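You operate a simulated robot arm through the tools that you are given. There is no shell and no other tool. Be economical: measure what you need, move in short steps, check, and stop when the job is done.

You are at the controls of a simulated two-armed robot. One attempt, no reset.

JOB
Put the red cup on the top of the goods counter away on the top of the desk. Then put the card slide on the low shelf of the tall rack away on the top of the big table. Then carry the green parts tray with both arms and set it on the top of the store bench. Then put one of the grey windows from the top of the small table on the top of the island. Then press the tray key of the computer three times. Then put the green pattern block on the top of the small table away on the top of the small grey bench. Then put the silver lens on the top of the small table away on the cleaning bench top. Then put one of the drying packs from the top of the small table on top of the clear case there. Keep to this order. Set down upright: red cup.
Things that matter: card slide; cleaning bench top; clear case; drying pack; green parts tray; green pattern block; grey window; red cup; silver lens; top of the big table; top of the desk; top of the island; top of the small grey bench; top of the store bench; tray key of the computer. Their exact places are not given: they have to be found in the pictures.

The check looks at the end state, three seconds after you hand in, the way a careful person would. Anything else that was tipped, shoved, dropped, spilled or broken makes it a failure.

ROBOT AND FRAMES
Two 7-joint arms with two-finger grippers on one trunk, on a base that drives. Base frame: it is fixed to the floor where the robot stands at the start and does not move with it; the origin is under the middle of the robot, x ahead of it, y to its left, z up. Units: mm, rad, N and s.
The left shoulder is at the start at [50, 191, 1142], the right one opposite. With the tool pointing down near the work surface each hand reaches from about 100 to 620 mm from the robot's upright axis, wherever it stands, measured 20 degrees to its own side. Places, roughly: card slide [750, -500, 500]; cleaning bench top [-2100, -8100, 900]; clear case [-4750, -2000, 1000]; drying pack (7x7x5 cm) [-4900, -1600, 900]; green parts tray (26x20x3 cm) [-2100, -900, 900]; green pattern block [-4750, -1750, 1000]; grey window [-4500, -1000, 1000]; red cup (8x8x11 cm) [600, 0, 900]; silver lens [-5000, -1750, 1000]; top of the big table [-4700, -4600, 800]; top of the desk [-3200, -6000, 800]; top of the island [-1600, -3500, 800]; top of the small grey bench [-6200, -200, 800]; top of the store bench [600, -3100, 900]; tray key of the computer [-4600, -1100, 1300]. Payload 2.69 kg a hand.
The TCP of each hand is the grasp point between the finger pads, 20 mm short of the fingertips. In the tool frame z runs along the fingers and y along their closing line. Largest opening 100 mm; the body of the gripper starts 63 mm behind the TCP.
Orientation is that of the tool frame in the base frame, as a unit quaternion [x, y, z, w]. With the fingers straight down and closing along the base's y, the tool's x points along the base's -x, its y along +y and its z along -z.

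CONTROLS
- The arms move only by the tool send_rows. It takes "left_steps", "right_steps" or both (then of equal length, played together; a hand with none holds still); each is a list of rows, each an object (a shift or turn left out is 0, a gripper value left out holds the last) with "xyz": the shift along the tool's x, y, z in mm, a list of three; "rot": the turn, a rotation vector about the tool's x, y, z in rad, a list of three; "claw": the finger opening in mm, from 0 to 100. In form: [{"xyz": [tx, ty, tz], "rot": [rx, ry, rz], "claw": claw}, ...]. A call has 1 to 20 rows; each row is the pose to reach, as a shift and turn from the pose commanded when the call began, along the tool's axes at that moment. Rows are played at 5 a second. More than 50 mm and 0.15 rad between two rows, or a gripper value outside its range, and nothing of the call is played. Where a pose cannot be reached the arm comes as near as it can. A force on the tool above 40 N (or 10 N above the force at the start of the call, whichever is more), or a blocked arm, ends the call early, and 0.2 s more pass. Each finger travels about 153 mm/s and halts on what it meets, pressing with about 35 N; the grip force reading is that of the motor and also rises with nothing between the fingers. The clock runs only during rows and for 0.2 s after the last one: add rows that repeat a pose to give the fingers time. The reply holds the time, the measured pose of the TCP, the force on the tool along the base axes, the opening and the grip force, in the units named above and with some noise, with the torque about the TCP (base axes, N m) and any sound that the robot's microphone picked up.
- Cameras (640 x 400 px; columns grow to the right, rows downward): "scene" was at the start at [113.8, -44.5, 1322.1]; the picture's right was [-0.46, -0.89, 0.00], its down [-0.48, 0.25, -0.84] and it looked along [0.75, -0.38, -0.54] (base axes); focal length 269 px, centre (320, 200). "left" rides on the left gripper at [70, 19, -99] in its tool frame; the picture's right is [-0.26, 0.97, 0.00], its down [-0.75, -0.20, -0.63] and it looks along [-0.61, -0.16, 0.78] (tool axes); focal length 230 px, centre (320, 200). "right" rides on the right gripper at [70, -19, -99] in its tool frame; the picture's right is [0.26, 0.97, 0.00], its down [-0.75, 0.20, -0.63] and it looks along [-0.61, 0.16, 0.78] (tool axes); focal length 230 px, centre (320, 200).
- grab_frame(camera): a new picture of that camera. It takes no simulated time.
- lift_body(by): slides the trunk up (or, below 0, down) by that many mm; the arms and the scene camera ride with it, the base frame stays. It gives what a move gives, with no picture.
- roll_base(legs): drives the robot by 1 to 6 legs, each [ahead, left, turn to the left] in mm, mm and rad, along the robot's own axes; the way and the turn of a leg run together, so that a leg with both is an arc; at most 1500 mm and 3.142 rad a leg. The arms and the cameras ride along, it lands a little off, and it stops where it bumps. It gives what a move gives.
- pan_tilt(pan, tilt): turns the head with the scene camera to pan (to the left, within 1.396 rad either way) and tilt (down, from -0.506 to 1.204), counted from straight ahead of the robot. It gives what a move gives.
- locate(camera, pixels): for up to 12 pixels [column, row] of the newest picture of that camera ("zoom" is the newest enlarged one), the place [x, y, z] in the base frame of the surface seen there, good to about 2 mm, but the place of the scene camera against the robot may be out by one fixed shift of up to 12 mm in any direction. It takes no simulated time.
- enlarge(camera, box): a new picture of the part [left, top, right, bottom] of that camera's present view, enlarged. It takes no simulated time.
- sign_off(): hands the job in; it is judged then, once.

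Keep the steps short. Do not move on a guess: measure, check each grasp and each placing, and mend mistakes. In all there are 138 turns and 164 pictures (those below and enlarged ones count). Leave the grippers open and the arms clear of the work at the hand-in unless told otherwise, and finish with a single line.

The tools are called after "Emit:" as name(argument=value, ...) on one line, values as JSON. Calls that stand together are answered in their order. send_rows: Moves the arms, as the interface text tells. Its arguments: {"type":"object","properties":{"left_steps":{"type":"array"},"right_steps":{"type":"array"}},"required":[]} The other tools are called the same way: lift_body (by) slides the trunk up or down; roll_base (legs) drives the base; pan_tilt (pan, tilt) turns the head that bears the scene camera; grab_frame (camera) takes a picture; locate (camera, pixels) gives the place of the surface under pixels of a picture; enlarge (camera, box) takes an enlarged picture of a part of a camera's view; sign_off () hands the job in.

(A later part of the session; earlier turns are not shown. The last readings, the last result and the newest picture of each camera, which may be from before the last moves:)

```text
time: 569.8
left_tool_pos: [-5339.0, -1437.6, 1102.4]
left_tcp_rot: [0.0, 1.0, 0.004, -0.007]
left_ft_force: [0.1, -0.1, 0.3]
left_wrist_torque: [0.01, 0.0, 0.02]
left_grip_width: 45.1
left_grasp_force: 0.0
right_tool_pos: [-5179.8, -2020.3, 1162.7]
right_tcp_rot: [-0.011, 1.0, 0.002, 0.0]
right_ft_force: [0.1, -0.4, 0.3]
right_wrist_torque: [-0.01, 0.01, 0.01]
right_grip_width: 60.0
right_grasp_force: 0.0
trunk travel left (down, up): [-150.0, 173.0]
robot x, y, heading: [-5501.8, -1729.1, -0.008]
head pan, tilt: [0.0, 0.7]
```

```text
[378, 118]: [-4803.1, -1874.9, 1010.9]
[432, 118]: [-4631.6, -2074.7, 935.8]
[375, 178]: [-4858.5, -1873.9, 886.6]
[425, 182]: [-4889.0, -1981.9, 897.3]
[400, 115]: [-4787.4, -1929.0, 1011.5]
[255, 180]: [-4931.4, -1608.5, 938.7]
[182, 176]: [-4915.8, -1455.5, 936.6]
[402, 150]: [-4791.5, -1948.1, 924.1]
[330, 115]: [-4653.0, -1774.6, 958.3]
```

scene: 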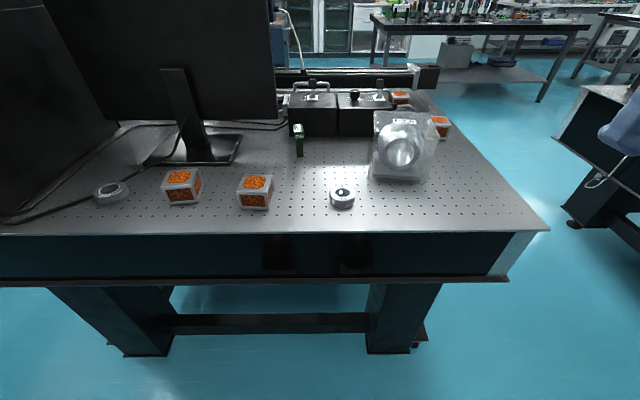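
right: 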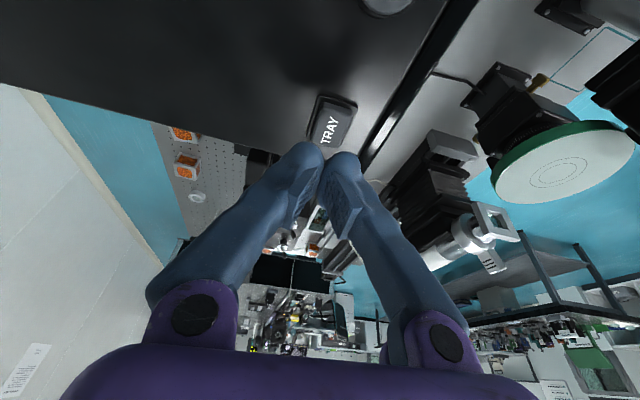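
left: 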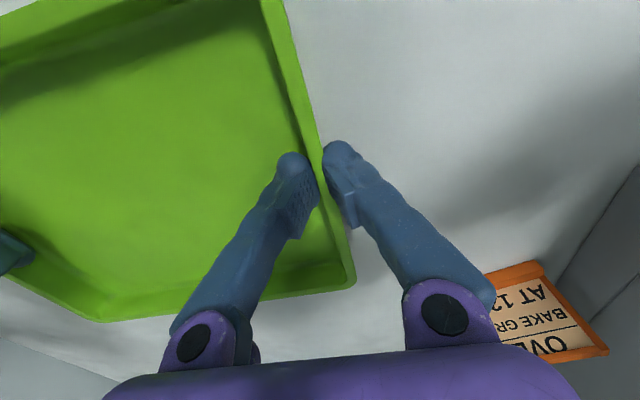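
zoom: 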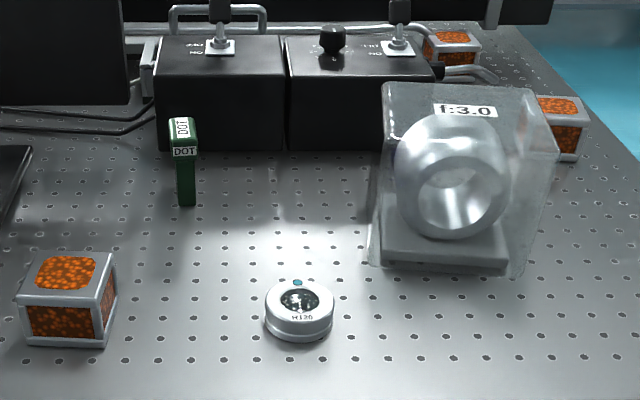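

Block: 18 mm wide, x -4763…-4720, y≈-1688, top z≈955 (hand frame). I step in to x≈-5395, y≈-1850 and bring the left hand above it, tilted 0.35 rad forward.

Emit:
roll_base(legs=[[0, -120, 0.008], [105, 0, 0]])

Emit:
send_rows(left_steps=[{"xyz": [-45, -12, 0], "rot": [0, -0.03, 0]}, {"xyz": [-90, -24, 0], "rot": [0, -0.06, 0]}, {"xyz": [-135, -36, 0], "rot": [0, -0.1, 0]}, {"xyz": [-180, -48, 0], "rot": [0, -0.13, 0]}, {"xyz": [-225, -60, 10], "rot": [0, -0.16, 0]}, {"xyz": [-270, -72, 20], "rot": [0, -0.2, 0]}, {"xyz": [-315, -84, 30], "rot": [0, -0.23, 0]}, {"xyz": [-360, -96, 40], "rot": [0, -0.26, 0]}, {"xyz": [-405, -108, 55], "rot": [0, -0.3, 0]}, {"xyz": [-445, -119, 75], "rot": [0, -0.33, 0]}, {"xyz": [-482, -129, 92], "rot": [0, -0.35, 0]}, {"xyz": [-482, -129, 92], "rot": [0, -0.35, 0], "claw": 50}])

Emit:
grab_frame(camera="left")

```text
time: 572.3
left_tool_pos: [-5236.1, -1556.8, 1101.4]
left_tcp_rot: [-0.004, 1.0, 0.003, -0.008]
left_ft_force: [-0.2, 0.0, 1.0]
left_wrist_torque: [0.01, 0.03, 0.0]
left_grip_width: 44.9
left_grasp_force: 0.1
right_tool_pos: [-5075.0, -2139.1, 1161.9]
right_tcp_rot: [-0.015, 1.0, 0.001, -0.002]
right_ft_force: [0.0, -0.6, -1.1]
right_wrist_torque: [0.01, 0.03, -0.01]
right_grip_width: 60.1
right_grasp_force: 0.0
trunk travel left (down, up): [-150.0, 173.0]
robot x, y, heading: [-5398.9, -1850.6, -0.003]
head pan, tilt: [0.0, 0.7]
```

```text
time: 574.9
left_tool_pos: [-4756.3, -1682.1, 1001.1]
left_tcp_rot: [-0.001, 0.986, 0.004, 0.168]
left_ft_force: [0.1, -0.1, 0.1]
left_wrist_torque: [-0.03, 0.02, 0.0]
left_grip_width: 50.0
left_grasp_force: 0.0
right_tool_pos: [-5074.5, -2138.2, 1163.2]
right_tcp_rot: [-0.015, 1.0, 0.002, -0.001]
right_ft_force: [0.3, -0.3, 0.1]
right_wrist_torque: [0.0, 0.03, -0.01]
right_grip_width: 59.9
right_grasp_force: 0.0
trunk travel left (down, up): [-150.0, 173.0]
robot x, y, heading: [-5398.1, -1848.7, -0.0]
head pan, tilt: [0.0, 0.7]
```

```text
46 pictures are left
```

left: 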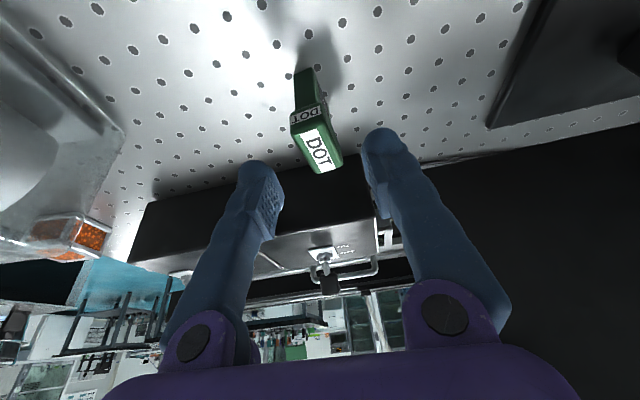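

Emit:
locate(camera="left", pixels=[[295, 134], [325, 125], [320, 170], [340, 162], [318, 150], [293, 115], [326, 105], [300, 85], [314, 80], [320, 95]])

```text
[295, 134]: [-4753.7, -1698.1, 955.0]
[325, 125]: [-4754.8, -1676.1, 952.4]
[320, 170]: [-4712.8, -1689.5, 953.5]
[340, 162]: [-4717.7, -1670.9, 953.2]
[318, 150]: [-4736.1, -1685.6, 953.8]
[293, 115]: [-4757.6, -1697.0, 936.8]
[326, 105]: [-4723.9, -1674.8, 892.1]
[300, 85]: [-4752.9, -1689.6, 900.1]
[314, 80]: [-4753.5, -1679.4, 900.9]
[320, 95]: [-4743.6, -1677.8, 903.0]
```

Cap 40×20 mm, centre (-4735,-1684), z 937–954, yaw ≈ +0.15. I turn the hand to match, lower to z≈942 and close.

Emit:
send_rows(left_steps=[{"xyz": [0, -2, 15], "rot": [-0.025, 0, -0.07]}, {"xyz": [0, -2, 35], "rot": [-0.05, 0, -0.142]}, {"xyz": [0.4, -2, 55], "rot": [-0.05, 0, -0.142]}, {"xyz": [0.4, -2, 62], "rot": [-0.05, 0, -0.142]}, {"xyz": [0.4, -2, 62], "rot": [-0.05, 0, -0.142], "claw": 25}, {"xyz": [0.4, -2, 62], "rot": [-0.05, 0, -0.142], "claw": 8}, {"xyz": [0.4, -2, 62], "rot": [-0.05, 0, -0.142]}, {"xyz": [0.4, -2, 62], "rot": [-0.05, 0, -0.142]}])

Emit:
grab_frame(camera="left")

```text
time: 576.7
left_tool_pos: [-4735.8, -1684.3, 942.2]
left_tcp_rot: [-0.077, 0.983, 0.017, 0.166]
left_ft_force: [-0.5, 0.1, -0.2]
left_wrist_torque: [0.01, 0.0, -0.04]
left_grip_width: 24.6
left_grasp_force: 34.6
right_tool_pos: [-5074.3, -2139.5, 1162.4]
right_tcp_rot: [-0.014, 1.0, 0.002, -0.001]
right_ft_force: [0.0, 0.2, 0.2]
right_wrist_torque: [-0.02, -0.01, 0.0]
right_grip_width: 60.1
right_grasp_force: 0.1
trunk travel left (down, up): [-150.0, 173.0]
robot x, y, heading: [-5398.2, -1850.1, 0.001]
head pan, tilt: [0.0, 0.7]
```

```text
45 pictures are left
```

left: 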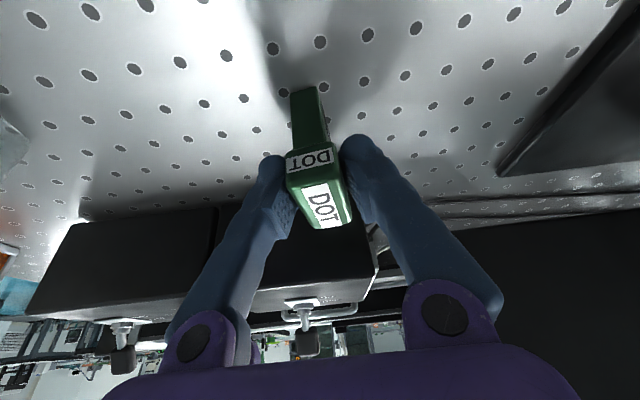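

Block gripped (24.6 mm, 35 N). I lift it, pull back, turn to face west, and go north to the small grey bench.

Emit:
send_rows(left_steps=[{"xyz": [-13, 0, -38]}, {"xyz": [-26, 0, -76]}, {"xyz": [-40, 0, -113]}, {"xyz": [2, 0, -128]}, {"xyz": [44, 0, -142]}, {"xyz": [86, 0, -157]}, {"xyz": [128, 0, -172]}, {"xyz": [170, 0, -186]}, {"xyz": [212, 0, -201]}, {"xyz": [243, 0, -212]}])

Emit:
roll_base(legs=[[-150, 0, 0], [0, 0, 3.135], [0, -740, 0], [0, -740, 0]])

Emit:
pan_tilt(pan=0.0, tilt=0.75)

Emit:
grab_frame(camera="scene")

Emit:
grab_frame(camera="left")

```text
time: 578.9
left_tool_pos: [-5032.3, -1732.1, 1062.6]
left_tcp_rot: [-0.076, 0.983, 0.017, 0.167]
left_ft_force: [0.7, -0.4, -0.9]
left_wrist_torque: [0.0, 0.02, 0.01]
left_grip_width: 24.7
left_grasp_force: 35.4
right_tool_pos: [-5073.9, -2138.6, 1163.7]
right_tcp_rot: [-0.015, 1.0, 0.002, -0.001]
right_ft_force: [0.9, -0.4, 0.6]
right_wrist_torque: [0.0, -0.01, 0.03]
right_grip_width: 59.9
right_grasp_force: 0.1
trunk travel left (down, up): [-150.0, 173.0]
robot x, y, heading: [-5398.5, -1852.0, -0.005]
head pan, tilt: [0.0, 0.7]
```

```text
time: 600.6
left_tool_pos: [-5877.6, -480.3, 1063.3]
left_tcp_rot: [0.984, 0.066, -0.167, 0.016]
left_ft_force: [0.6, 0.2, -1.4]
left_wrist_torque: [0.01, 0.03, 0.02]
left_grip_width: 24.8
left_grasp_force: 35.3
right_tool_pos: [-5825.0, -76.9, 1162.5]
right_tcp_rot: [1.0, 0.006, 0.001, 0.002]
right_ft_force: [-0.5, 0.3, 0.6]
right_wrist_torque: [-0.01, 0.02, 0.01]
right_grip_width: 59.7
right_grasp_force: 0.1
trunk travel left (down, up): [-150.0, 173.0]
robot x, y, heading: [-5507.5, -368.6, 3.114]
head pan, tilt: [0.0, 0.7]
```

```text
time: 601.2
left_tool_pos: [-5877.7, -480.8, 1062.9]
left_tcp_rot: [0.984, 0.066, -0.167, 0.016]
left_ft_force: [-0.3, 0.0, -1.2]
left_wrist_torque: [0.01, 0.0, 0.02]
left_grip_width: 24.6
left_grasp_force: 35.0
right_tool_pos: [-5825.3, -76.6, 1163.2]
right_tcp_rot: [1.0, 0.006, 0.0, 0.002]
right_ft_force: [0.6, 0.4, 0.0]
right_wrist_torque: [-0.01, -0.04, -0.02]
right_grip_width: 60.3
right_grasp_force: 0.0
trunk travel left (down, up): [-150.0, 173.0]
robot x, y, heading: [-5506.8, -369.3, 3.117]
head pan, tilt: [0.0, 0.75]
```

```text
44 pictures are left
```

scene: 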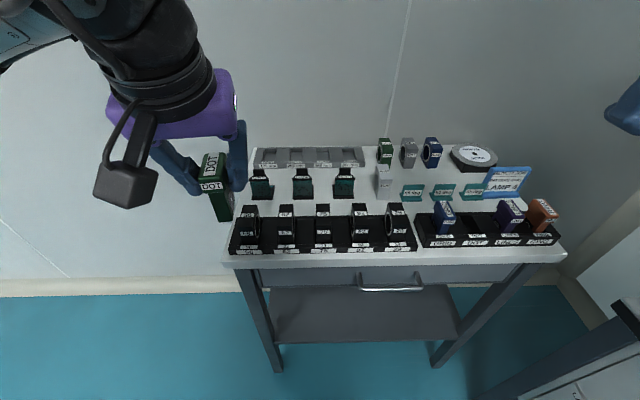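

```text
43 pictures are left
```

left: 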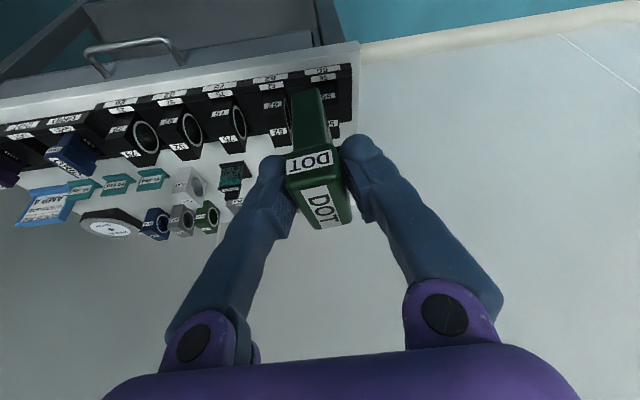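

Emit:
enlarge(camera="scene", box=[220, 125, 580, 275])

Emit:
locate(camera="scene", pixels=[[365, 195], [358, 172], [370, 155], [395, 190], [322, 190], [283, 190], [410, 205], [365, 205], [344, 195], [383, 195], [225, 258], [565, 255]])

```text
1.78 times, centred on (400, 200) of scene
```

zoom: 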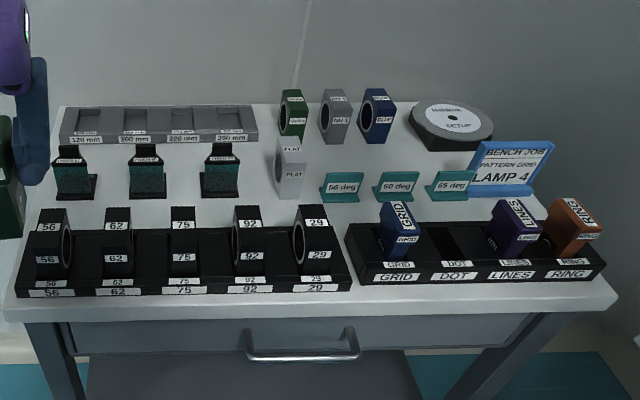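

```text
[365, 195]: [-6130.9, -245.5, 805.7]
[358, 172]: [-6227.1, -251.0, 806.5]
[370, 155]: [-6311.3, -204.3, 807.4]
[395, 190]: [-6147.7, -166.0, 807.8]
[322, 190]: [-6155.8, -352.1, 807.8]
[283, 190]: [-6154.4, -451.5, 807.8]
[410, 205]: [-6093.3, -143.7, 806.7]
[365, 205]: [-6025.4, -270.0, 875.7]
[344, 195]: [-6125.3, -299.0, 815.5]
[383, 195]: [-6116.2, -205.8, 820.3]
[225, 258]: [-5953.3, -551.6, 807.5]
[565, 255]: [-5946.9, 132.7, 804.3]
```

Emit:
locate(camera="zoom", pixels=[[185, 155], [185, 148], [185, 165], [185, 190], [160, 140], [220, 147], [147, 147], [240, 155], [110, 160], [112, 180], [150, 155], [258, 150]])

Emit:
roll_base(legs=[[0, -105, 0.025], [68, 0, 0]])

Emit:
grab_frame(camera="left")

```text
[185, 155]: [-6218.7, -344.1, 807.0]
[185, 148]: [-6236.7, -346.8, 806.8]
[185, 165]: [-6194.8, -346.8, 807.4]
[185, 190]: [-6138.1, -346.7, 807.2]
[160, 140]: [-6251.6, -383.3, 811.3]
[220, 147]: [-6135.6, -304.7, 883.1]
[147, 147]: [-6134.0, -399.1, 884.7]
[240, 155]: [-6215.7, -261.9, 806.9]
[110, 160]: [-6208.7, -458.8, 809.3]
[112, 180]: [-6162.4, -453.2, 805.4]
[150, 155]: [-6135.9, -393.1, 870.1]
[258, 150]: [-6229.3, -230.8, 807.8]
```

```text
time: 603.4
left_tool_pos: [-5942.4, -385.5, 1062.9]
left_tcp_rot: [0.983, 0.078, -0.167, 0.017]
left_ft_force: [0.1, -0.4, -1.2]
left_wrist_torque: [-0.01, -0.03, 0.0]
left_grip_width: 24.6
left_grasp_force: 34.8
right_tool_pos: [-5898.6, 21.4, 1162.6]
right_tcp_rot: [1.0, 0.016, 0.002, 0.002]
right_ft_force: [0.2, 0.9, -0.4]
right_wrist_torque: [0.05, -0.04, 0.01]
right_grip_width: 59.9
right_grasp_force: 0.1
trunk travel left (down, up): [-150.0, 173.0]
robot x, y, heading: [-5574.2, -265.3, 3.142]
head pan, tilt: [0.0, 0.75]
```

```text
41 pictures are left
```

left: 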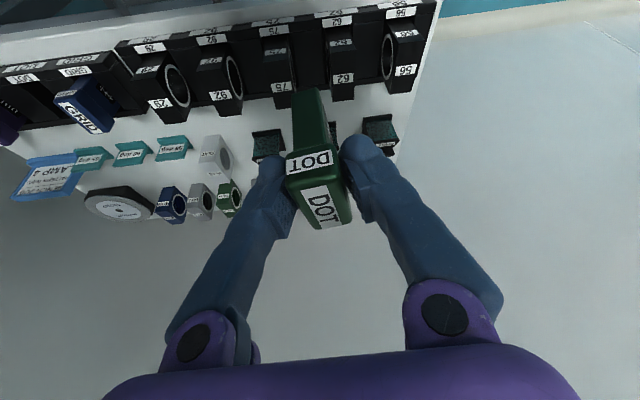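

The strip behind stands 2–3 (x -6240…-6150, y≈-350) is free. I carry the block there at height, then lower to just above, and check.

Emit:
send_rows(left_steps=[{"xyz": [-38, -12, 13]}, {"xyz": [-77, -25, 27]}, {"xyz": [-116, -37, 41]}, {"xyz": [-155, -49, 54]}, {"xyz": [-194, -62, 68]}, {"xyz": [-232, -74, 81]}, {"xyz": [-217, -74, 124]}, {"xyz": [-202, -74, 168]}, {"xyz": [-185, -74, 216]}, {"xyz": [-178, -74, 235]}, {"xyz": [-178, -74, 235]}])

Emit:
grab_frame(camera="left")

Emit:
enlarge(camera="scene", box=[180, 100, 500, 300])

```text
refused: row 9 steps farther than a row can; nothing moved
```

```text
40 pictures are left
```

left: 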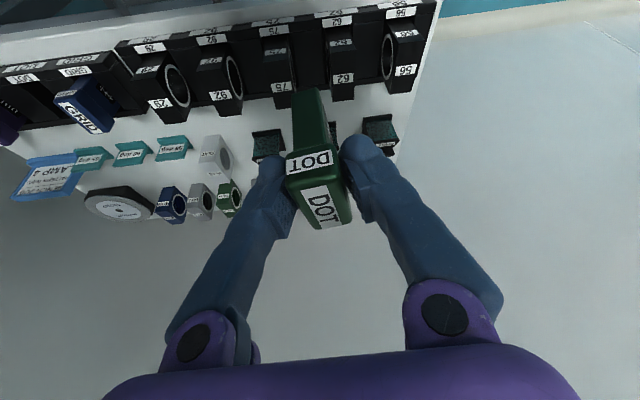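

```text
2.00 times, centred on (340, 200) of scene
```

zoom: 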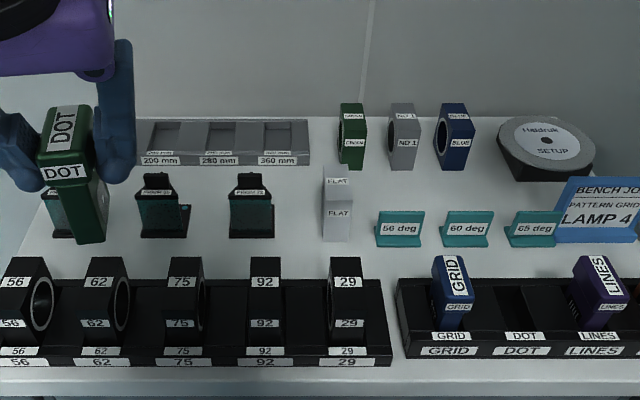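

Same path with shorter rows, going down to just above the bench.

Emit:
send_rows(left_steps=[{"xyz": [-38, -12, 13]}, {"xyz": [-77, -25, 27]}, {"xyz": [-116, -37, 41]}, {"xyz": [-155, -49, 54]}, {"xyz": [-194, -62, 68]}, {"xyz": [-232, -74, 81]}, {"xyz": [-218, -74, 122]}, {"xyz": [-204, -74, 163]}, {"xyz": [-190, -74, 203]}, {"xyz": [-178, -74, 238]}, {"xyz": [-168, -74, 266]}, {"xyz": [-167, -74, 268]}, {"xyz": [-167, -74, 268]}])

Emit:
grab_frame(camera="left")

Emit:
enlarge(camera="scene", box=[180, 100, 500, 300])

```text
time: 606.2
left_tool_pos: [-6194.8, -352.4, 864.8]
left_tcp_rot: [0.983, 0.078, -0.166, 0.018]
left_ft_force: [0.0, 0.8, -0.8]
left_wrist_torque: [-0.02, 0.02, -0.02]
left_grip_width: 24.9
left_grasp_force: 34.8
right_tool_pos: [-5898.3, 22.0, 1162.7]
right_tcp_rot: [1.0, 0.016, 0.001, 0.002]
right_ft_force: [0.6, 0.0, -0.1]
right_wrist_torque: [0.02, 0.0, 0.03]
right_grip_width: 59.9
right_grasp_force: 0.0
trunk travel left (down, up): [-150.0, 173.0]
robot x, y, heading: [-5574.3, -268.4, 3.137]
head pan, tilt: [0.0, 0.75]
```

```text
38 pictures are left
```

left: 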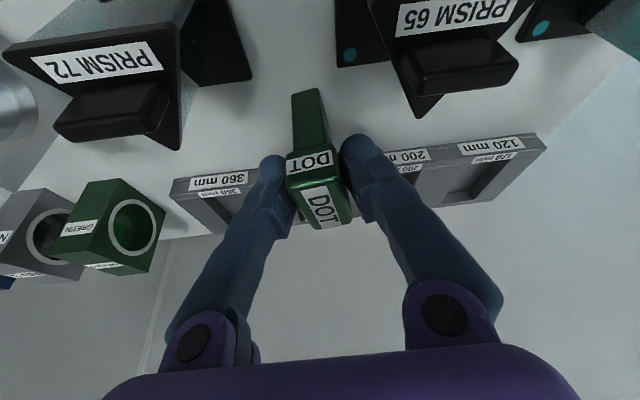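

```text
2.00 times, centred on (340, 200) of scene
```

zoom: 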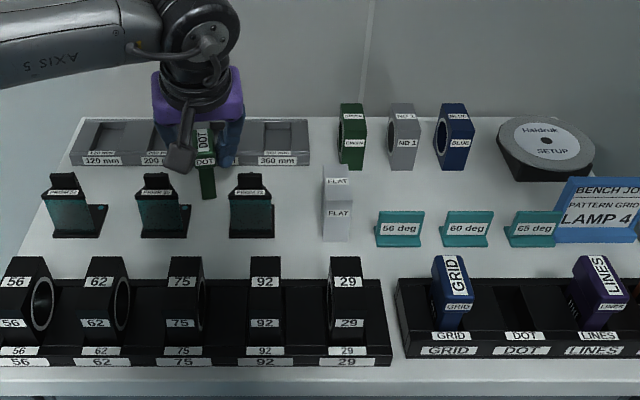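

Block is placed well, clear of stands and rail. I touch down, release, rise, pull back and straighten the hand, then drive back to face the small table from the west for the lens.

Emit:
send_rows(left_steps=[{"xyz": [0.7, 0, 1.9]}, {"xyz": [0.7, 0, 1.9], "claw": 34}, {"xyz": [0.7, 0, 1.9], "claw": 46}, {"xyz": [0.7, 0, 1.9]}, {"xyz": [-14, 0, -41]}, {"xyz": [-29, 0, -83]}, {"xyz": [-43, 0, -124]}, {"xyz": [-57, 0, -165]}, {"xyz": [-66, 0, -189]}, {"xyz": [-24, 0, -204]}, {"xyz": [18, 0, -219]}, {"xyz": [60, 0, -233]}, {"xyz": [102, 0, -248]}, {"xyz": [140, 0, -262], "rot": [0.0125, 0.084, 0.035]}, {"xyz": [170, 0, -272], "rot": [0.025, 0.168, 0.07]}, {"xyz": [170, 0, -272], "rot": [0.0375, 0.25, 0.106]}, {"xyz": [170, 0, -272], "rot": [0.05, 0.335, 0.142]}])

Emit:
enlarge(camera="scene", box=[180, 100, 500, 300])

Emit:
roll_base(legs=[[-60, 0, 0], [0, 760, 0], [0, 760, 0], [0, 0, 3.138]])

Emit:
grab_frame(camera="scene")

```text
time: 609.8
left_tool_pos: [-5947.1, -312.5, 1066.1]
left_tcp_rot: [1.0, 0.005, 0.0, -0.008]
left_ft_force: [1.0, -0.2, -0.3]
left_wrist_torque: [-0.02, -0.01, 0.02]
left_grip_width: 45.9
left_grasp_force: 0.0
right_tool_pos: [-5898.5, 20.7, 1161.8]
right_tcp_rot: [1.0, 0.016, 0.001, 0.002]
right_ft_force: [-0.3, -0.2, 1.3]
right_wrist_torque: [0.01, 0.01, 0.0]
right_grip_width: 59.8
right_grasp_force: 0.1
trunk travel left (down, up): [-150.0, 173.0]
robot x, y, heading: [-5577.1, -263.2, 3.143]
head pan, tilt: [0.0, 0.75]
```

```text
2.00 times, centred on (340, 200) of scene
```

zoom: 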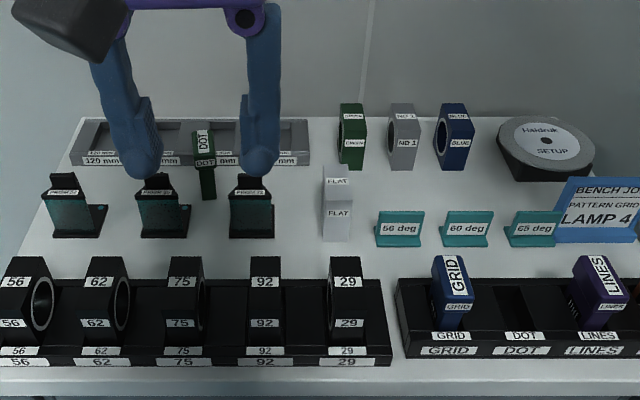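

```text
time: 631.3
left_tool_pos: [-5148.2, -1740.0, 1065.7]
left_tcp_rot: [0.007, 1.0, -0.009, 0.0]
left_ft_force: [0.2, -0.3, 0.1]
left_wrist_torque: [0.02, -0.04, -0.05]
left_grip_width: 46.2
left_grasp_force: 0.1
right_tool_pos: [-5208.0, -2072.6, 1163.2]
right_tcp_rot: [-0.003, 1.0, 0.002, -0.001]
right_ft_force: [0.8, -0.1, 0.3]
right_wrist_torque: [-0.04, 0.0, 0.01]
right_grip_width: 59.5
right_grasp_force: 0.1
trunk travel left (down, up): [-150.0, 173.0]
robot x, y, heading: [-5525.7, -1774.9, -0.035]
head pan, tilt: [0.0, 0.75]
```

```text
35 pictures are left
```

scene: 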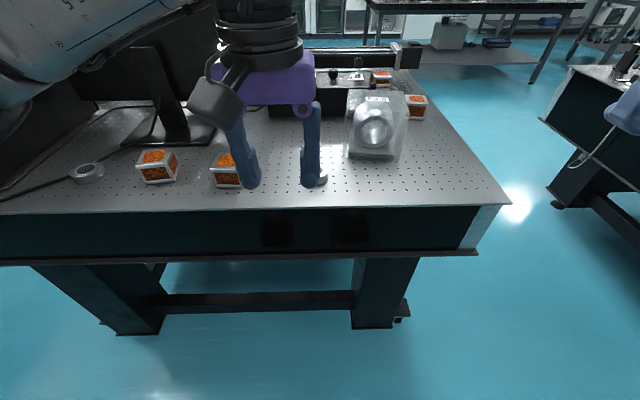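

The block stays where placed. For the lens I shift the base a little, bring the left hand over it and look.

Emit:
roll_base(legs=[[60, -60, 0.035]])

Emit:
send_rows(left_steps=[{"xyz": [-40, 0, 20], "claw": 75}, {"xyz": [-80, 0, 45]}, {"xyz": [-120, 0, 70]}, {"xyz": [-148, -2, 100]}, {"xyz": [-148, -2, 106]}, {"xyz": [-148, -2, 106]}])

Emit:
grab_frame(camera="left")

```text
time: 632.5
left_tool_pos: [-5091.3, -1788.2, 1066.4]
left_tcp_rot: [-0.009, 1.0, -0.009, 0.001]
left_ft_force: [-1.4, -0.6, 0.1]
left_wrist_torque: [0.04, 0.01, -0.01]
left_grip_width: 46.1
left_grasp_force: 0.1
right_tool_pos: [-5138.9, -2121.7, 1161.0]
right_tcp_rot: [-0.021, 1.0, 0.001, -0.001]
right_ft_force: [1.1, -0.8, -0.1]
right_wrist_torque: [0.03, 0.01, -0.01]
right_grip_width: 60.0
right_grasp_force: 0.0
trunk travel left (down, up): [-150.0, 173.0]
robot x, y, heading: [-5470.4, -1837.2, 0.007]
head pan, tilt: [0.0, 0.75]
```

```text
time: 633.9
left_tool_pos: [-4944.4, -1788.5, 958.5]
left_tcp_rot: [-0.01, 1.0, -0.008, 0.002]
left_ft_force: [-0.6, 0.0, -0.5]
left_wrist_torque: [-0.02, 0.02, 0.02]
left_grip_width: 75.0
left_grasp_force: 0.1
right_tool_pos: [-5139.0, -2122.6, 1162.5]
right_tcp_rot: [-0.021, 1.0, 0.002, -0.001]
right_ft_force: [-0.1, -0.2, 0.4]
right_wrist_torque: [0.01, 0.0, 0.0]
right_grip_width: 60.2
right_grasp_force: 0.1
trunk travel left (down, up): [-150.0, 173.0]
robot x, y, heading: [-5465.3, -1837.5, 0.008]
head pan, tilt: [0.0, 0.75]
```

```text
34 pictures are left
```

left: 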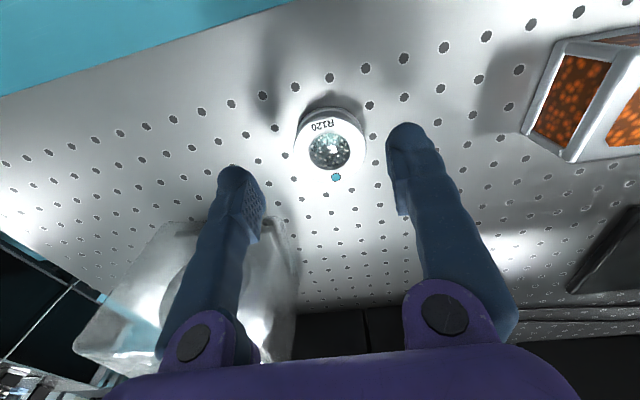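

Emit:
locate(camera="left", pixels=[[296, 143], [364, 150], [331, 112], [328, 175], [330, 145], [300, 220]])

```text
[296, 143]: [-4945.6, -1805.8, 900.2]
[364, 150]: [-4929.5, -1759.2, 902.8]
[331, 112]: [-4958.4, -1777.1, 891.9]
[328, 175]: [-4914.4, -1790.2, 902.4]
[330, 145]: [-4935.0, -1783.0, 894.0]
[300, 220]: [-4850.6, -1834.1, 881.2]
```

Lens centre (-4937.5,-1782.5), Ø49, top z 902. I lower, close, lift and pull in; then drive out by the gap between the tables and south-east toward the cleaning bench.

Emit:
send_rows(left_steps=[{"xyz": [-7.4, 5.5, 0]}, {"xyz": [-7.4, 5.5, 30]}, {"xyz": [-7.4, 5.5, 50]}, {"xyz": [-7.4, 5.5, 56.5]}, {"xyz": [-7.4, 5.5, 56.5], "claw": 52}, {"xyz": [-7.4, 5.5, 56.5], "claw": 35}, {"xyz": [-7.4, 5.5, 56.5]}, {"xyz": [-7.4, 5.5, 56.5]}, {"xyz": [-7.4, 5.5, 15]}, {"xyz": [-7.4, 5.5, -30]}, {"xyz": [-7.4, 5.5, -75]}, {"xyz": [-7.4, 5.5, -120]}, {"xyz": [30, 10, -140]}, {"xyz": [75, 20, -150]}, {"xyz": [120, 30, -150]}, {"xyz": [165, 40, -150]}, {"xyz": [190, 50, -150]}])

Emit:
roll_base(legs=[[-40, -830, -0.008], [1090, 0, 0], [1090, 0, 0], [0, 0, -1.571], [1000, 380, 0], [1000, 380, 0]])

Emit:
grab_frame(camera="left")

Emit:
pan_tilt(pan=0.3, tilt=0.4)

Emit:
grab_frame(camera="scene")

```text
time: 637.5
left_tool_pos: [-5135.9, -1739.8, 1108.2]
left_tcp_rot: [-0.01, 1.0, -0.009, 0.002]
left_ft_force: [0.0, 0.0, -1.1]
left_wrist_torque: [-0.03, 0.0, -0.01]
left_grip_width: 53.3
left_grasp_force: 35.1
right_tool_pos: [-5139.0, -2121.2, 1162.7]
right_tcp_rot: [-0.021, 1.0, 0.0, -0.001]
right_ft_force: [-0.9, 0.1, 0.2]
right_wrist_torque: [0.0, 0.02, -0.02]
right_grip_width: 60.0
right_grasp_force: 0.1
trunk travel left (down, up): [-150.0, 173.0]
robot x, y, heading: [-5460.7, -1835.4, 0.009]
head pan, tilt: [0.0, 0.75]
```

```text
time: 669.6
left_tool_pos: [-2507.0, -5011.9, 1108.6]
left_tcp_rot: [0.713, 0.701, -0.007, -0.006]
left_ft_force: [-0.2, 0.3, -1.1]
left_wrist_torque: [0.0, 0.02, -0.05]
left_grip_width: 53.1
left_grasp_force: 34.9
right_tool_pos: [-2885.9, -4993.7, 1163.2]
right_tcp_rot: [0.705, 0.709, 0.001, 0.001]
right_ft_force: [0.0, -0.2, 0.7]
right_wrist_torque: [0.01, -0.02, -0.01]
right_grip_width: 60.1
right_grasp_force: 0.1
trunk travel left (down, up): [-150.0, 173.0]
robot x, y, heading: [-2587.0, -4680.4, -1.596]
head pan, tilt: [0.0, 0.75]
```

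```text
33 pictures are left
```

left: 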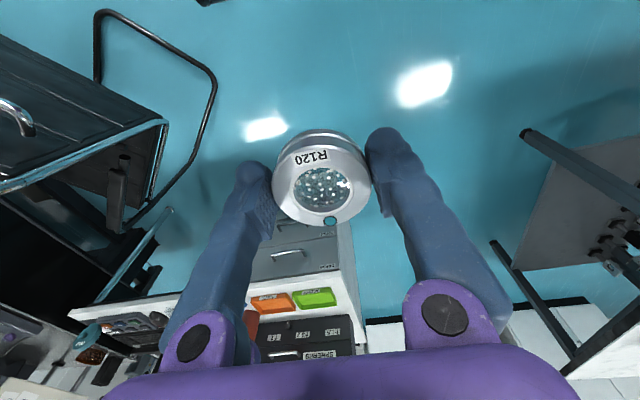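

```text
time: 670.4
left_tool_pos: [-2507.1, -5012.9, 1108.6]
left_tcp_rot: [0.713, 0.701, -0.007, -0.005]
left_ft_force: [0.2, 1.0, -1.4]
left_wrist_torque: [-0.01, -0.03, -0.01]
left_grip_width: 53.1
left_grasp_force: 34.7
right_tool_pos: [-2886.9, -4993.0, 1162.1]
right_tcp_rot: [0.705, 0.709, 0.002, 0.0]
right_ft_force: [-0.2, 0.7, 0.8]
right_wrist_torque: [0.02, -0.02, 0.01]
right_grip_width: 59.9
right_grasp_force: 0.1
trunk travel left (down, up): [-150.0, 173.0]
robot x, y, heading: [-2593.4, -4678.1, -1.598]
head pan, tilt: [0.3, 0.4]
```

```text
32 pictures are left
```

scene: 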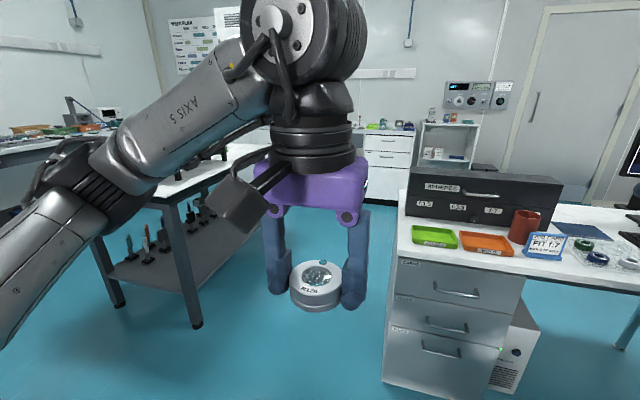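

Lens held; the cup still stands upright on the desk. I go ahead, east and south through the gap between desk and middle table to the cleaning bench.

Emit:
roll_base(legs=[[440, 0, 0.026], [0, 450, 0], [1000, 0, 0], [950, 0, 0]])

Emit:
pan_tilt(pan=0.0, tilt=0.6)

Emit:
grab_frame(camera="scene")

```text
time: 686.6
left_tool_pos: [-2047.9, -7419.2, 1108.1]
left_tcp_rot: [0.7, 0.715, -0.007, -0.006]
left_ft_force: [0.9, 0.6, -1.7]
left_wrist_torque: [-0.02, 0.01, 0.0]
left_grip_width: 53.2
left_grasp_force: 35.0
right_tool_pos: [-2430.0, -7415.9, 1161.6]
right_tcp_rot: [0.692, 0.722, 0.002, 0.0]
right_ft_force: [0.0, 0.0, -0.6]
right_wrist_torque: [0.0, -0.01, 0.0]
right_grip_width: 60.0
right_grasp_force: 0.0
trunk travel left (down, up): [-150.0, 173.0]
robot x, y, heading: [-2144.9, -7087.0, -1.562]
head pan, tilt: [0.3, 0.4]
```

```text
time: 687.4
left_tool_pos: [-2048.0, -7418.7, 1108.6]
left_tcp_rot: [0.699, 0.715, -0.007, -0.005]
left_ft_force: [0.2, 0.4, -0.9]
left_wrist_torque: [-0.05, 0.0, 0.0]
left_grip_width: 53.2
left_grasp_force: 34.4
right_tool_pos: [-2427.3, -7415.2, 1163.2]
right_tcp_rot: [0.691, 0.723, 0.002, 0.0]
right_ft_force: [-0.2, -0.5, 0.2]
right_wrist_torque: [-0.02, 0.01, 0.01]
right_grip_width: 59.9
right_grasp_force: 0.3
trunk travel left (down, up): [-150.0, 173.0]
robot x, y, heading: [-2146.8, -7087.6, -1.56]
head pan, tilt: [0.0, 0.6]
```

```text
31 pictures are left
```

scene: 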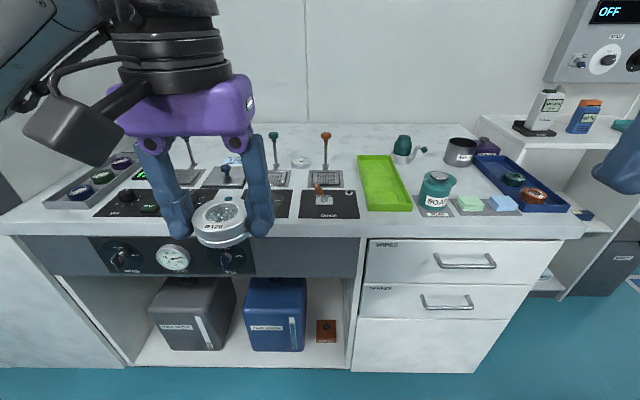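

Emit:
enlarge(camera="scene", box=[230, 110, 550, 250])

Emit:
locate(camera="scene", pixels=[[345, 165], [350, 145], [430, 160], [357, 160], [340, 175], [300, 165], [370, 145], [350, 215], [420, 215], [325, 150], [415, 185], [455, 135]])

```text
2.00 times, centred on (390, 180) of scene
```

zoom: 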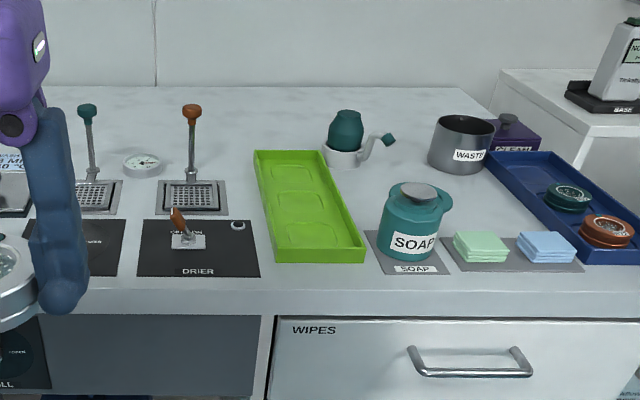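

```text
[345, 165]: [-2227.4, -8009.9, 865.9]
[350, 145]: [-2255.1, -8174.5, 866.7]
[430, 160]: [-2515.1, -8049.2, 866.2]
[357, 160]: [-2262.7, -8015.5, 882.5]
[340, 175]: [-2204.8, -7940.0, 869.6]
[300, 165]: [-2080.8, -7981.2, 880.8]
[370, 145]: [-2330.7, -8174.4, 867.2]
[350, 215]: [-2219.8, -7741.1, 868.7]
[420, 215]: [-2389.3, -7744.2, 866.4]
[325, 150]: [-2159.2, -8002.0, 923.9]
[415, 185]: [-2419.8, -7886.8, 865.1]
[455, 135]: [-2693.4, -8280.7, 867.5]
```

A free patch lies between the green tray and the soap jar, about (-2423,-7890). I shift right, drive in, and bring the lens above it.

Emit:
roll_base(legs=[[0, -375, -0.01], [213, 0, 0]])

Emit:
send_rows(left_steps=[{"xyz": [-45, 0, 0]}, {"xyz": [-90, 0, 0]}, {"xyz": [-135, 0, 0]}, {"xyz": [-180, 0, 0]}, {"xyz": [-225, 0, 0]}, {"xyz": [-259, 0, 20]}, {"xyz": [-259, 0, 65]}, {"xyz": [-259, 0, 110]}, {"xyz": [-259, 0, 140]}, {"xyz": [-259, 0, 140]}])

Emit:
grab_frame(camera="left")

Emit:
locate(camera="left", pixels=[[320, 90], [260, 110], [400, 100], [320, 40], [290, 80], [360, 80], [320, 260], [230, 90]])

Emit:
enlarge(camera="scene", box=[160, 80, 480, 280])

```text
time: 692.5
left_tool_pos: [-2422.6, -7633.0, 1107.6]
left_tcp_rot: [0.703, 0.711, -0.007, -0.005]
left_ft_force: [0.5, 0.5, -0.3]
left_wrist_torque: [0.03, 0.01, 0.03]
left_grip_width: 53.1
left_grasp_force: 35.0
right_tool_pos: [-2804.8, -7625.6, 1162.4]
right_tcp_rot: [0.695, 0.719, 0.002, 0.0]
right_ft_force: [-0.1, -0.1, -1.1]
right_wrist_torque: [0.03, 0.0, 0.03]
right_grip_width: 60.0
right_grasp_force: 0.1
trunk travel left (down, up): [-150.0, 173.0]
robot x, y, heading: [-2514.7, -7301.0, -1.577]
head pan, tilt: [0.0, 0.6]
```

```text
time: 694.7
left_tool_pos: [-2423.9, -7892.0, 968.7]
left_tcp_rot: [0.703, 0.712, -0.008, -0.005]
left_ft_force: [-0.3, -0.2, -0.6]
left_wrist_torque: [0.02, -0.02, 0.02]
left_grip_width: 53.0
left_grasp_force: 35.5
right_tool_pos: [-2804.5, -7626.1, 1162.3]
right_tcp_rot: [0.695, 0.719, 0.002, 0.001]
right_ft_force: [0.6, 0.5, -0.8]
right_wrist_torque: [-0.03, 0.03, 0.03]
right_grip_width: 59.7
right_grasp_force: 0.0
trunk travel left (down, up): [-150.0, 173.0]
robot x, y, heading: [-2517.0, -7299.6, -1.573]
head pan, tilt: [0.0, 0.6]
```

```text
29 pictures are left
```

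left: 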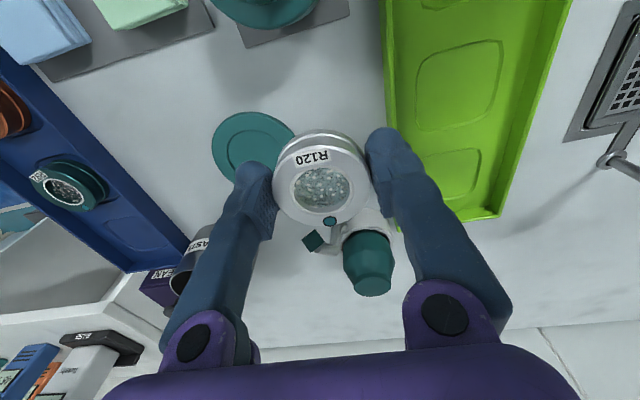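

```text
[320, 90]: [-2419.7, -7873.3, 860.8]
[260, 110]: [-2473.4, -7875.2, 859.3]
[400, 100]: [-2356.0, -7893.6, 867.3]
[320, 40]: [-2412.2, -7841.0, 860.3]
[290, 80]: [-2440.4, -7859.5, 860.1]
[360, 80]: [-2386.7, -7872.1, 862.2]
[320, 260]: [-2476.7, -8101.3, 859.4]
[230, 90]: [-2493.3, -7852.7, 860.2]
```

```text
2.00 times, centred on (320, 180) of scene
```

zoom: 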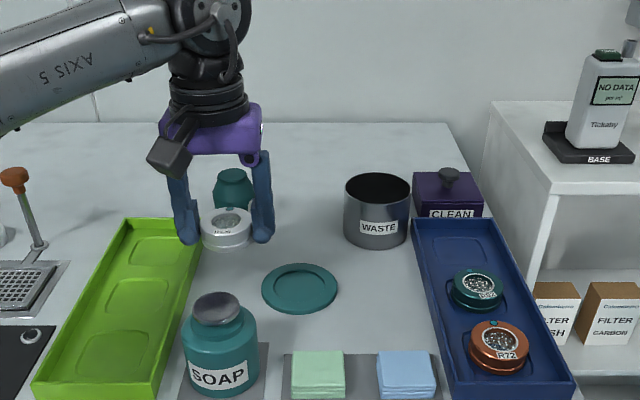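

A teal disc lies nearby, so I shift the lens to (-2412,-7870), midway between disc and tray, set it down, open just slightly, rise and retreat; then drive back north in stages.

Emit:
send_rows(left_steps=[{"xyz": [22, 12, 10]}, {"xyz": [22, 12, 45]}, {"xyz": [22, 12, 75]}, {"xyz": [22, 12, 84]}, {"xyz": [22, 12, 86.5]}, {"xyz": [22, 12, 86.5], "claw": 57.5}, {"xyz": [22, 12, 86.5]}, {"xyz": [22, 12, 86.5]}, {"xyz": [22, 12, 60]}, {"xyz": [22, 12, 20]}, {"xyz": [22, 12, -25]}, {"xyz": [22, 12, -70]}, {"xyz": [22, 12, -115]}, {"xyz": [60, 15, -130]}, {"xyz": [105, 20, -135]}, {"xyz": [150, 25, -135]}, {"xyz": [195, 30, -135]}, {"xyz": [235, 40, -135]}])

Emit:
enlarge(camera="scene", box=[160, 80, 480, 280])

Emit:
roll_base(legs=[[-200, 0, 0], [0, 375, 0], [-980, 0, 0], [-985, 0, 0], [0, -450, 0]])

```text
time: 698.5
left_tool_pos: [-2382.5, -7657.2, 1102.3]
left_tcp_rot: [0.703, 0.711, -0.007, -0.004]
left_ft_force: [-0.6, 0.5, -0.2]
left_wrist_torque: [0.0, -0.01, 0.02]
left_grip_width: 57.5
left_grasp_force: 0.1
right_tool_pos: [-2803.7, -7624.4, 1164.0]
right_tcp_rot: [0.694, 0.72, 0.001, 0.0]
right_ft_force: [0.5, 0.6, -0.6]
right_wrist_torque: [0.0, 0.0, 0.0]
right_grip_width: 60.0
right_grasp_force: 0.1
trunk travel left (down, up): [-150.0, 173.0]
robot x, y, heading: [-2517.5, -7301.5, -1.57]
head pan, tilt: [0.0, 0.6]
```

```text
2.00 times, centred on (320, 180) of scene
```

zoom: 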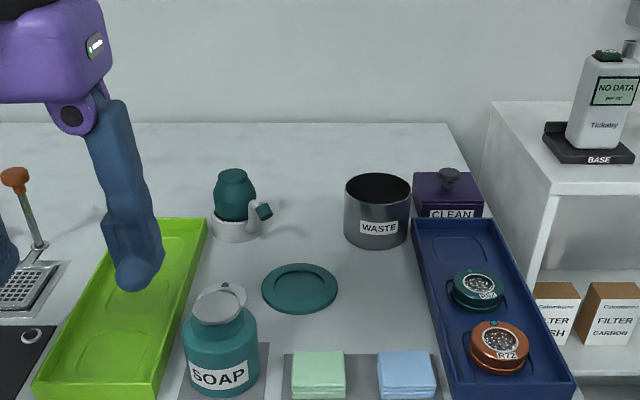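

```text
time: 717.0
left_tool_pos: [-2444.7, -5497.3, 1103.1]
left_tcp_rot: [0.705, 0.709, -0.007, -0.004]
left_ft_force: [-0.3, -0.4, 0.3]
left_wrist_torque: [-0.02, 0.0, -0.01]
left_grip_width: 57.6
left_grasp_force: 0.0
right_tool_pos: [-2865.1, -5462.0, 1162.6]
right_tcp_rot: [0.698, 0.716, 0.002, 0.001]
right_ft_force: [0.1, -0.2, 0.3]
right_wrist_torque: [-0.01, -0.02, 0.0]
right_grip_width: 60.0
right_grasp_force: 0.0
trunk travel left (down, up): [-150.0, 173.0]
robot x, y, heading: [-2578.0, -5138.8, -1.574]
head pan, tilt: [0.0, 0.6]
```

Lens rests on the bench behind the soap jar. I continue back to the west side of the small table.

Emit:
roll_base(legs=[[-470, 0, 0], [-1000, -375, 0], [-1000, -375, 0], [0, -1070, 0], [0, -1070, 0], [0, 0, 1.574]])

```text
time: 752.4
left_tool_pos: [-5074.0, -2487.5, 1102.5]
left_tcp_rot: [0.008, 1.0, -0.009, 0.001]
left_ft_force: [-0.2, 0.6, 0.2]
left_wrist_torque: [0.02, -0.05, -0.03]
left_grip_width: 57.6
left_grasp_force: 0.0
right_tool_pos: [-5118.4, -2907.5, 1162.8]
right_tcp_rot: [-0.002, 1.0, 0.0, -0.001]
right_ft_force: [-0.4, -0.3, 0.0]
right_wrist_torque: [0.03, -0.02, 0.0]
right_grip_width: 60.0
right_grasp_force: 0.0
trunk travel left (down, up): [-150.0, 173.0]
robot x, y, heading: [-5431.2, -2611.4, -0.027]
head pan, tilt: [0.0, 0.6]
```

Emit:
roll_base(legs=[[0, 850, 0.027]])

Emit:
send_rows(left_steps=[{"xyz": [-40, 7, 0], "claw": 98}, {"xyz": [-80, 14, 20]}, {"xyz": [-110, 22, 50]}, {"xyz": [-110, 22, 90]}, {"xyz": [-110, 22, 90]}])

Emit:
grab_frame(camera="left")

Emit:
pan_tilt(pan=-0.2, tilt=0.75)

Emit:
grab_frame(camera="scene")

```text
time: 760.2
left_tool_pos: [-5056.9, -1632.2, 1103.4]
left_tcp_rot: [0.001, 1.0, -0.009, 0.002]
left_ft_force: [-0.2, -1.5, -0.5]
left_wrist_torque: [0.04, -0.01, 0.02]
left_grip_width: 57.8
left_grasp_force: 0.0
right_tool_pos: [-5094.7, -2051.7, 1162.3]
right_tcp_rot: [-0.01, 1.0, 0.0, -0.001]
right_ft_force: [0.0, 0.2, -1.1]
right_wrist_torque: [-0.01, -0.02, 0.0]
right_grip_width: 60.0
right_grasp_force: 0.1
trunk travel left (down, up): [-150.0, 173.0]
robot x, y, heading: [-5413.0, -1759.8, -0.02]
head pan, tilt: [0.0, 0.6]
```

```text
time: 761.4
left_tool_pos: [-4947.2, -1611.0, 1011.7]
left_tcp_rot: [0.001, 1.0, -0.009, 0.002]
left_ft_force: [0.6, 0.5, -0.5]
left_wrist_torque: [0.0, -0.01, 0.04]
left_grip_width: 98.1
left_grasp_force: 0.1
right_tool_pos: [-5095.1, -2053.0, 1163.0]
right_tcp_rot: [-0.011, 1.0, 0.001, -0.002]
right_ft_force: [0.1, 0.5, -0.2]
right_wrist_torque: [-0.02, 0.0, -0.02]
right_grip_width: 60.0
right_grasp_force: 0.2
trunk travel left (down, up): [-150.0, 173.0]
robot x, y, heading: [-5414.4, -1760.6, -0.02]
head pan, tilt: [0.0, 0.6]
```

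```text
26 pictures are left
```

left: 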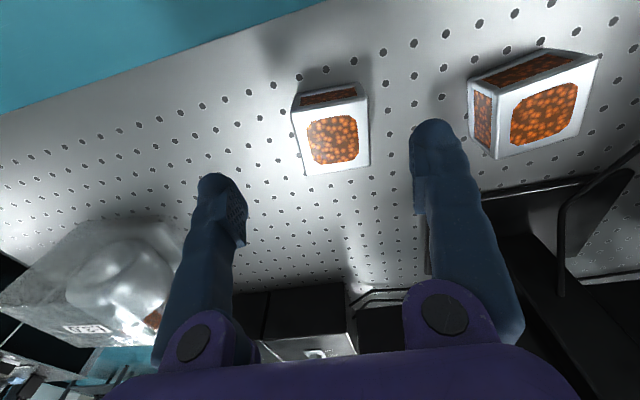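

```text
time: 762.1
left_tool_pos: [-4946.9, -1610.9, 1012.4]
left_tcp_rot: [0.001, 1.0, -0.009, 0.003]
left_ft_force: [-0.3, -0.3, -0.1]
left_wrist_torque: [0.01, 0.01, 0.01]
left_grip_width: 98.2
left_grasp_force: 0.0
right_tool_pos: [-5094.5, -2052.9, 1161.8]
right_tcp_rot: [-0.01, 1.0, 0.001, -0.001]
right_ft_force: [-1.2, -0.1, -0.3]
right_wrist_torque: [-0.02, 0.03, 0.01]
right_grip_width: 60.1
right_grasp_force: 0.1
trunk travel left (down, up): [-150.0, 173.0]
robot x, y, heading: [-5415.0, -1760.9, -0.012]
head pan, tilt: [-0.201, 0.75]
```

```text
25 pictures are left
```

scene: 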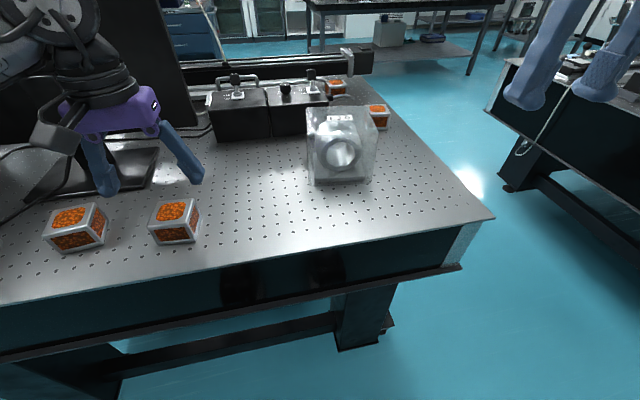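

Emit:
locate(camera="left", pixels=[[295, 114], [365, 99], [368, 163], [308, 171], [332, 138], [330, 95]])

Emit:
enlarge(camera="scene", box=[280, 80, 400, 200])

Emit:
locate(camera="scene", pixels=[[312, 112], [360, 110], [311, 133], [368, 133], [338, 120], [340, 130], [325, 110], [345, 108], [330, 133], [355, 120]])

```text
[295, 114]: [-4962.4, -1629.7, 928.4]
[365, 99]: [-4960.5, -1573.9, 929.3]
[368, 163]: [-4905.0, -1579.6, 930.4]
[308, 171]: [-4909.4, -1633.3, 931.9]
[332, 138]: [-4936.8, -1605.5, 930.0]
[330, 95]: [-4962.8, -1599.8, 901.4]
```

```text
3.33 times, centred on (340, 140) of scene
```

zoom: 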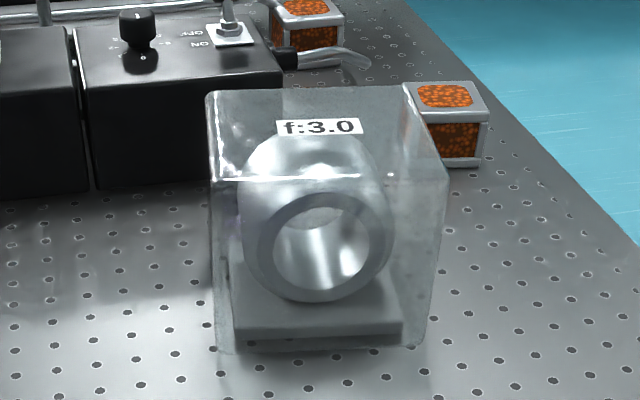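

```text
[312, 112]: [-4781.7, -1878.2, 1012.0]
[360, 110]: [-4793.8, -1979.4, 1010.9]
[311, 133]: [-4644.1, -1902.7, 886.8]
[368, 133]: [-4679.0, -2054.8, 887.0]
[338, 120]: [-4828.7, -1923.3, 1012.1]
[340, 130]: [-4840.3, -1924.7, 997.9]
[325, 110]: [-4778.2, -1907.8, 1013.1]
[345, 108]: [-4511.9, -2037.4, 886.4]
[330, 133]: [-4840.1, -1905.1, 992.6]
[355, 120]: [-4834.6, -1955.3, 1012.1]
```

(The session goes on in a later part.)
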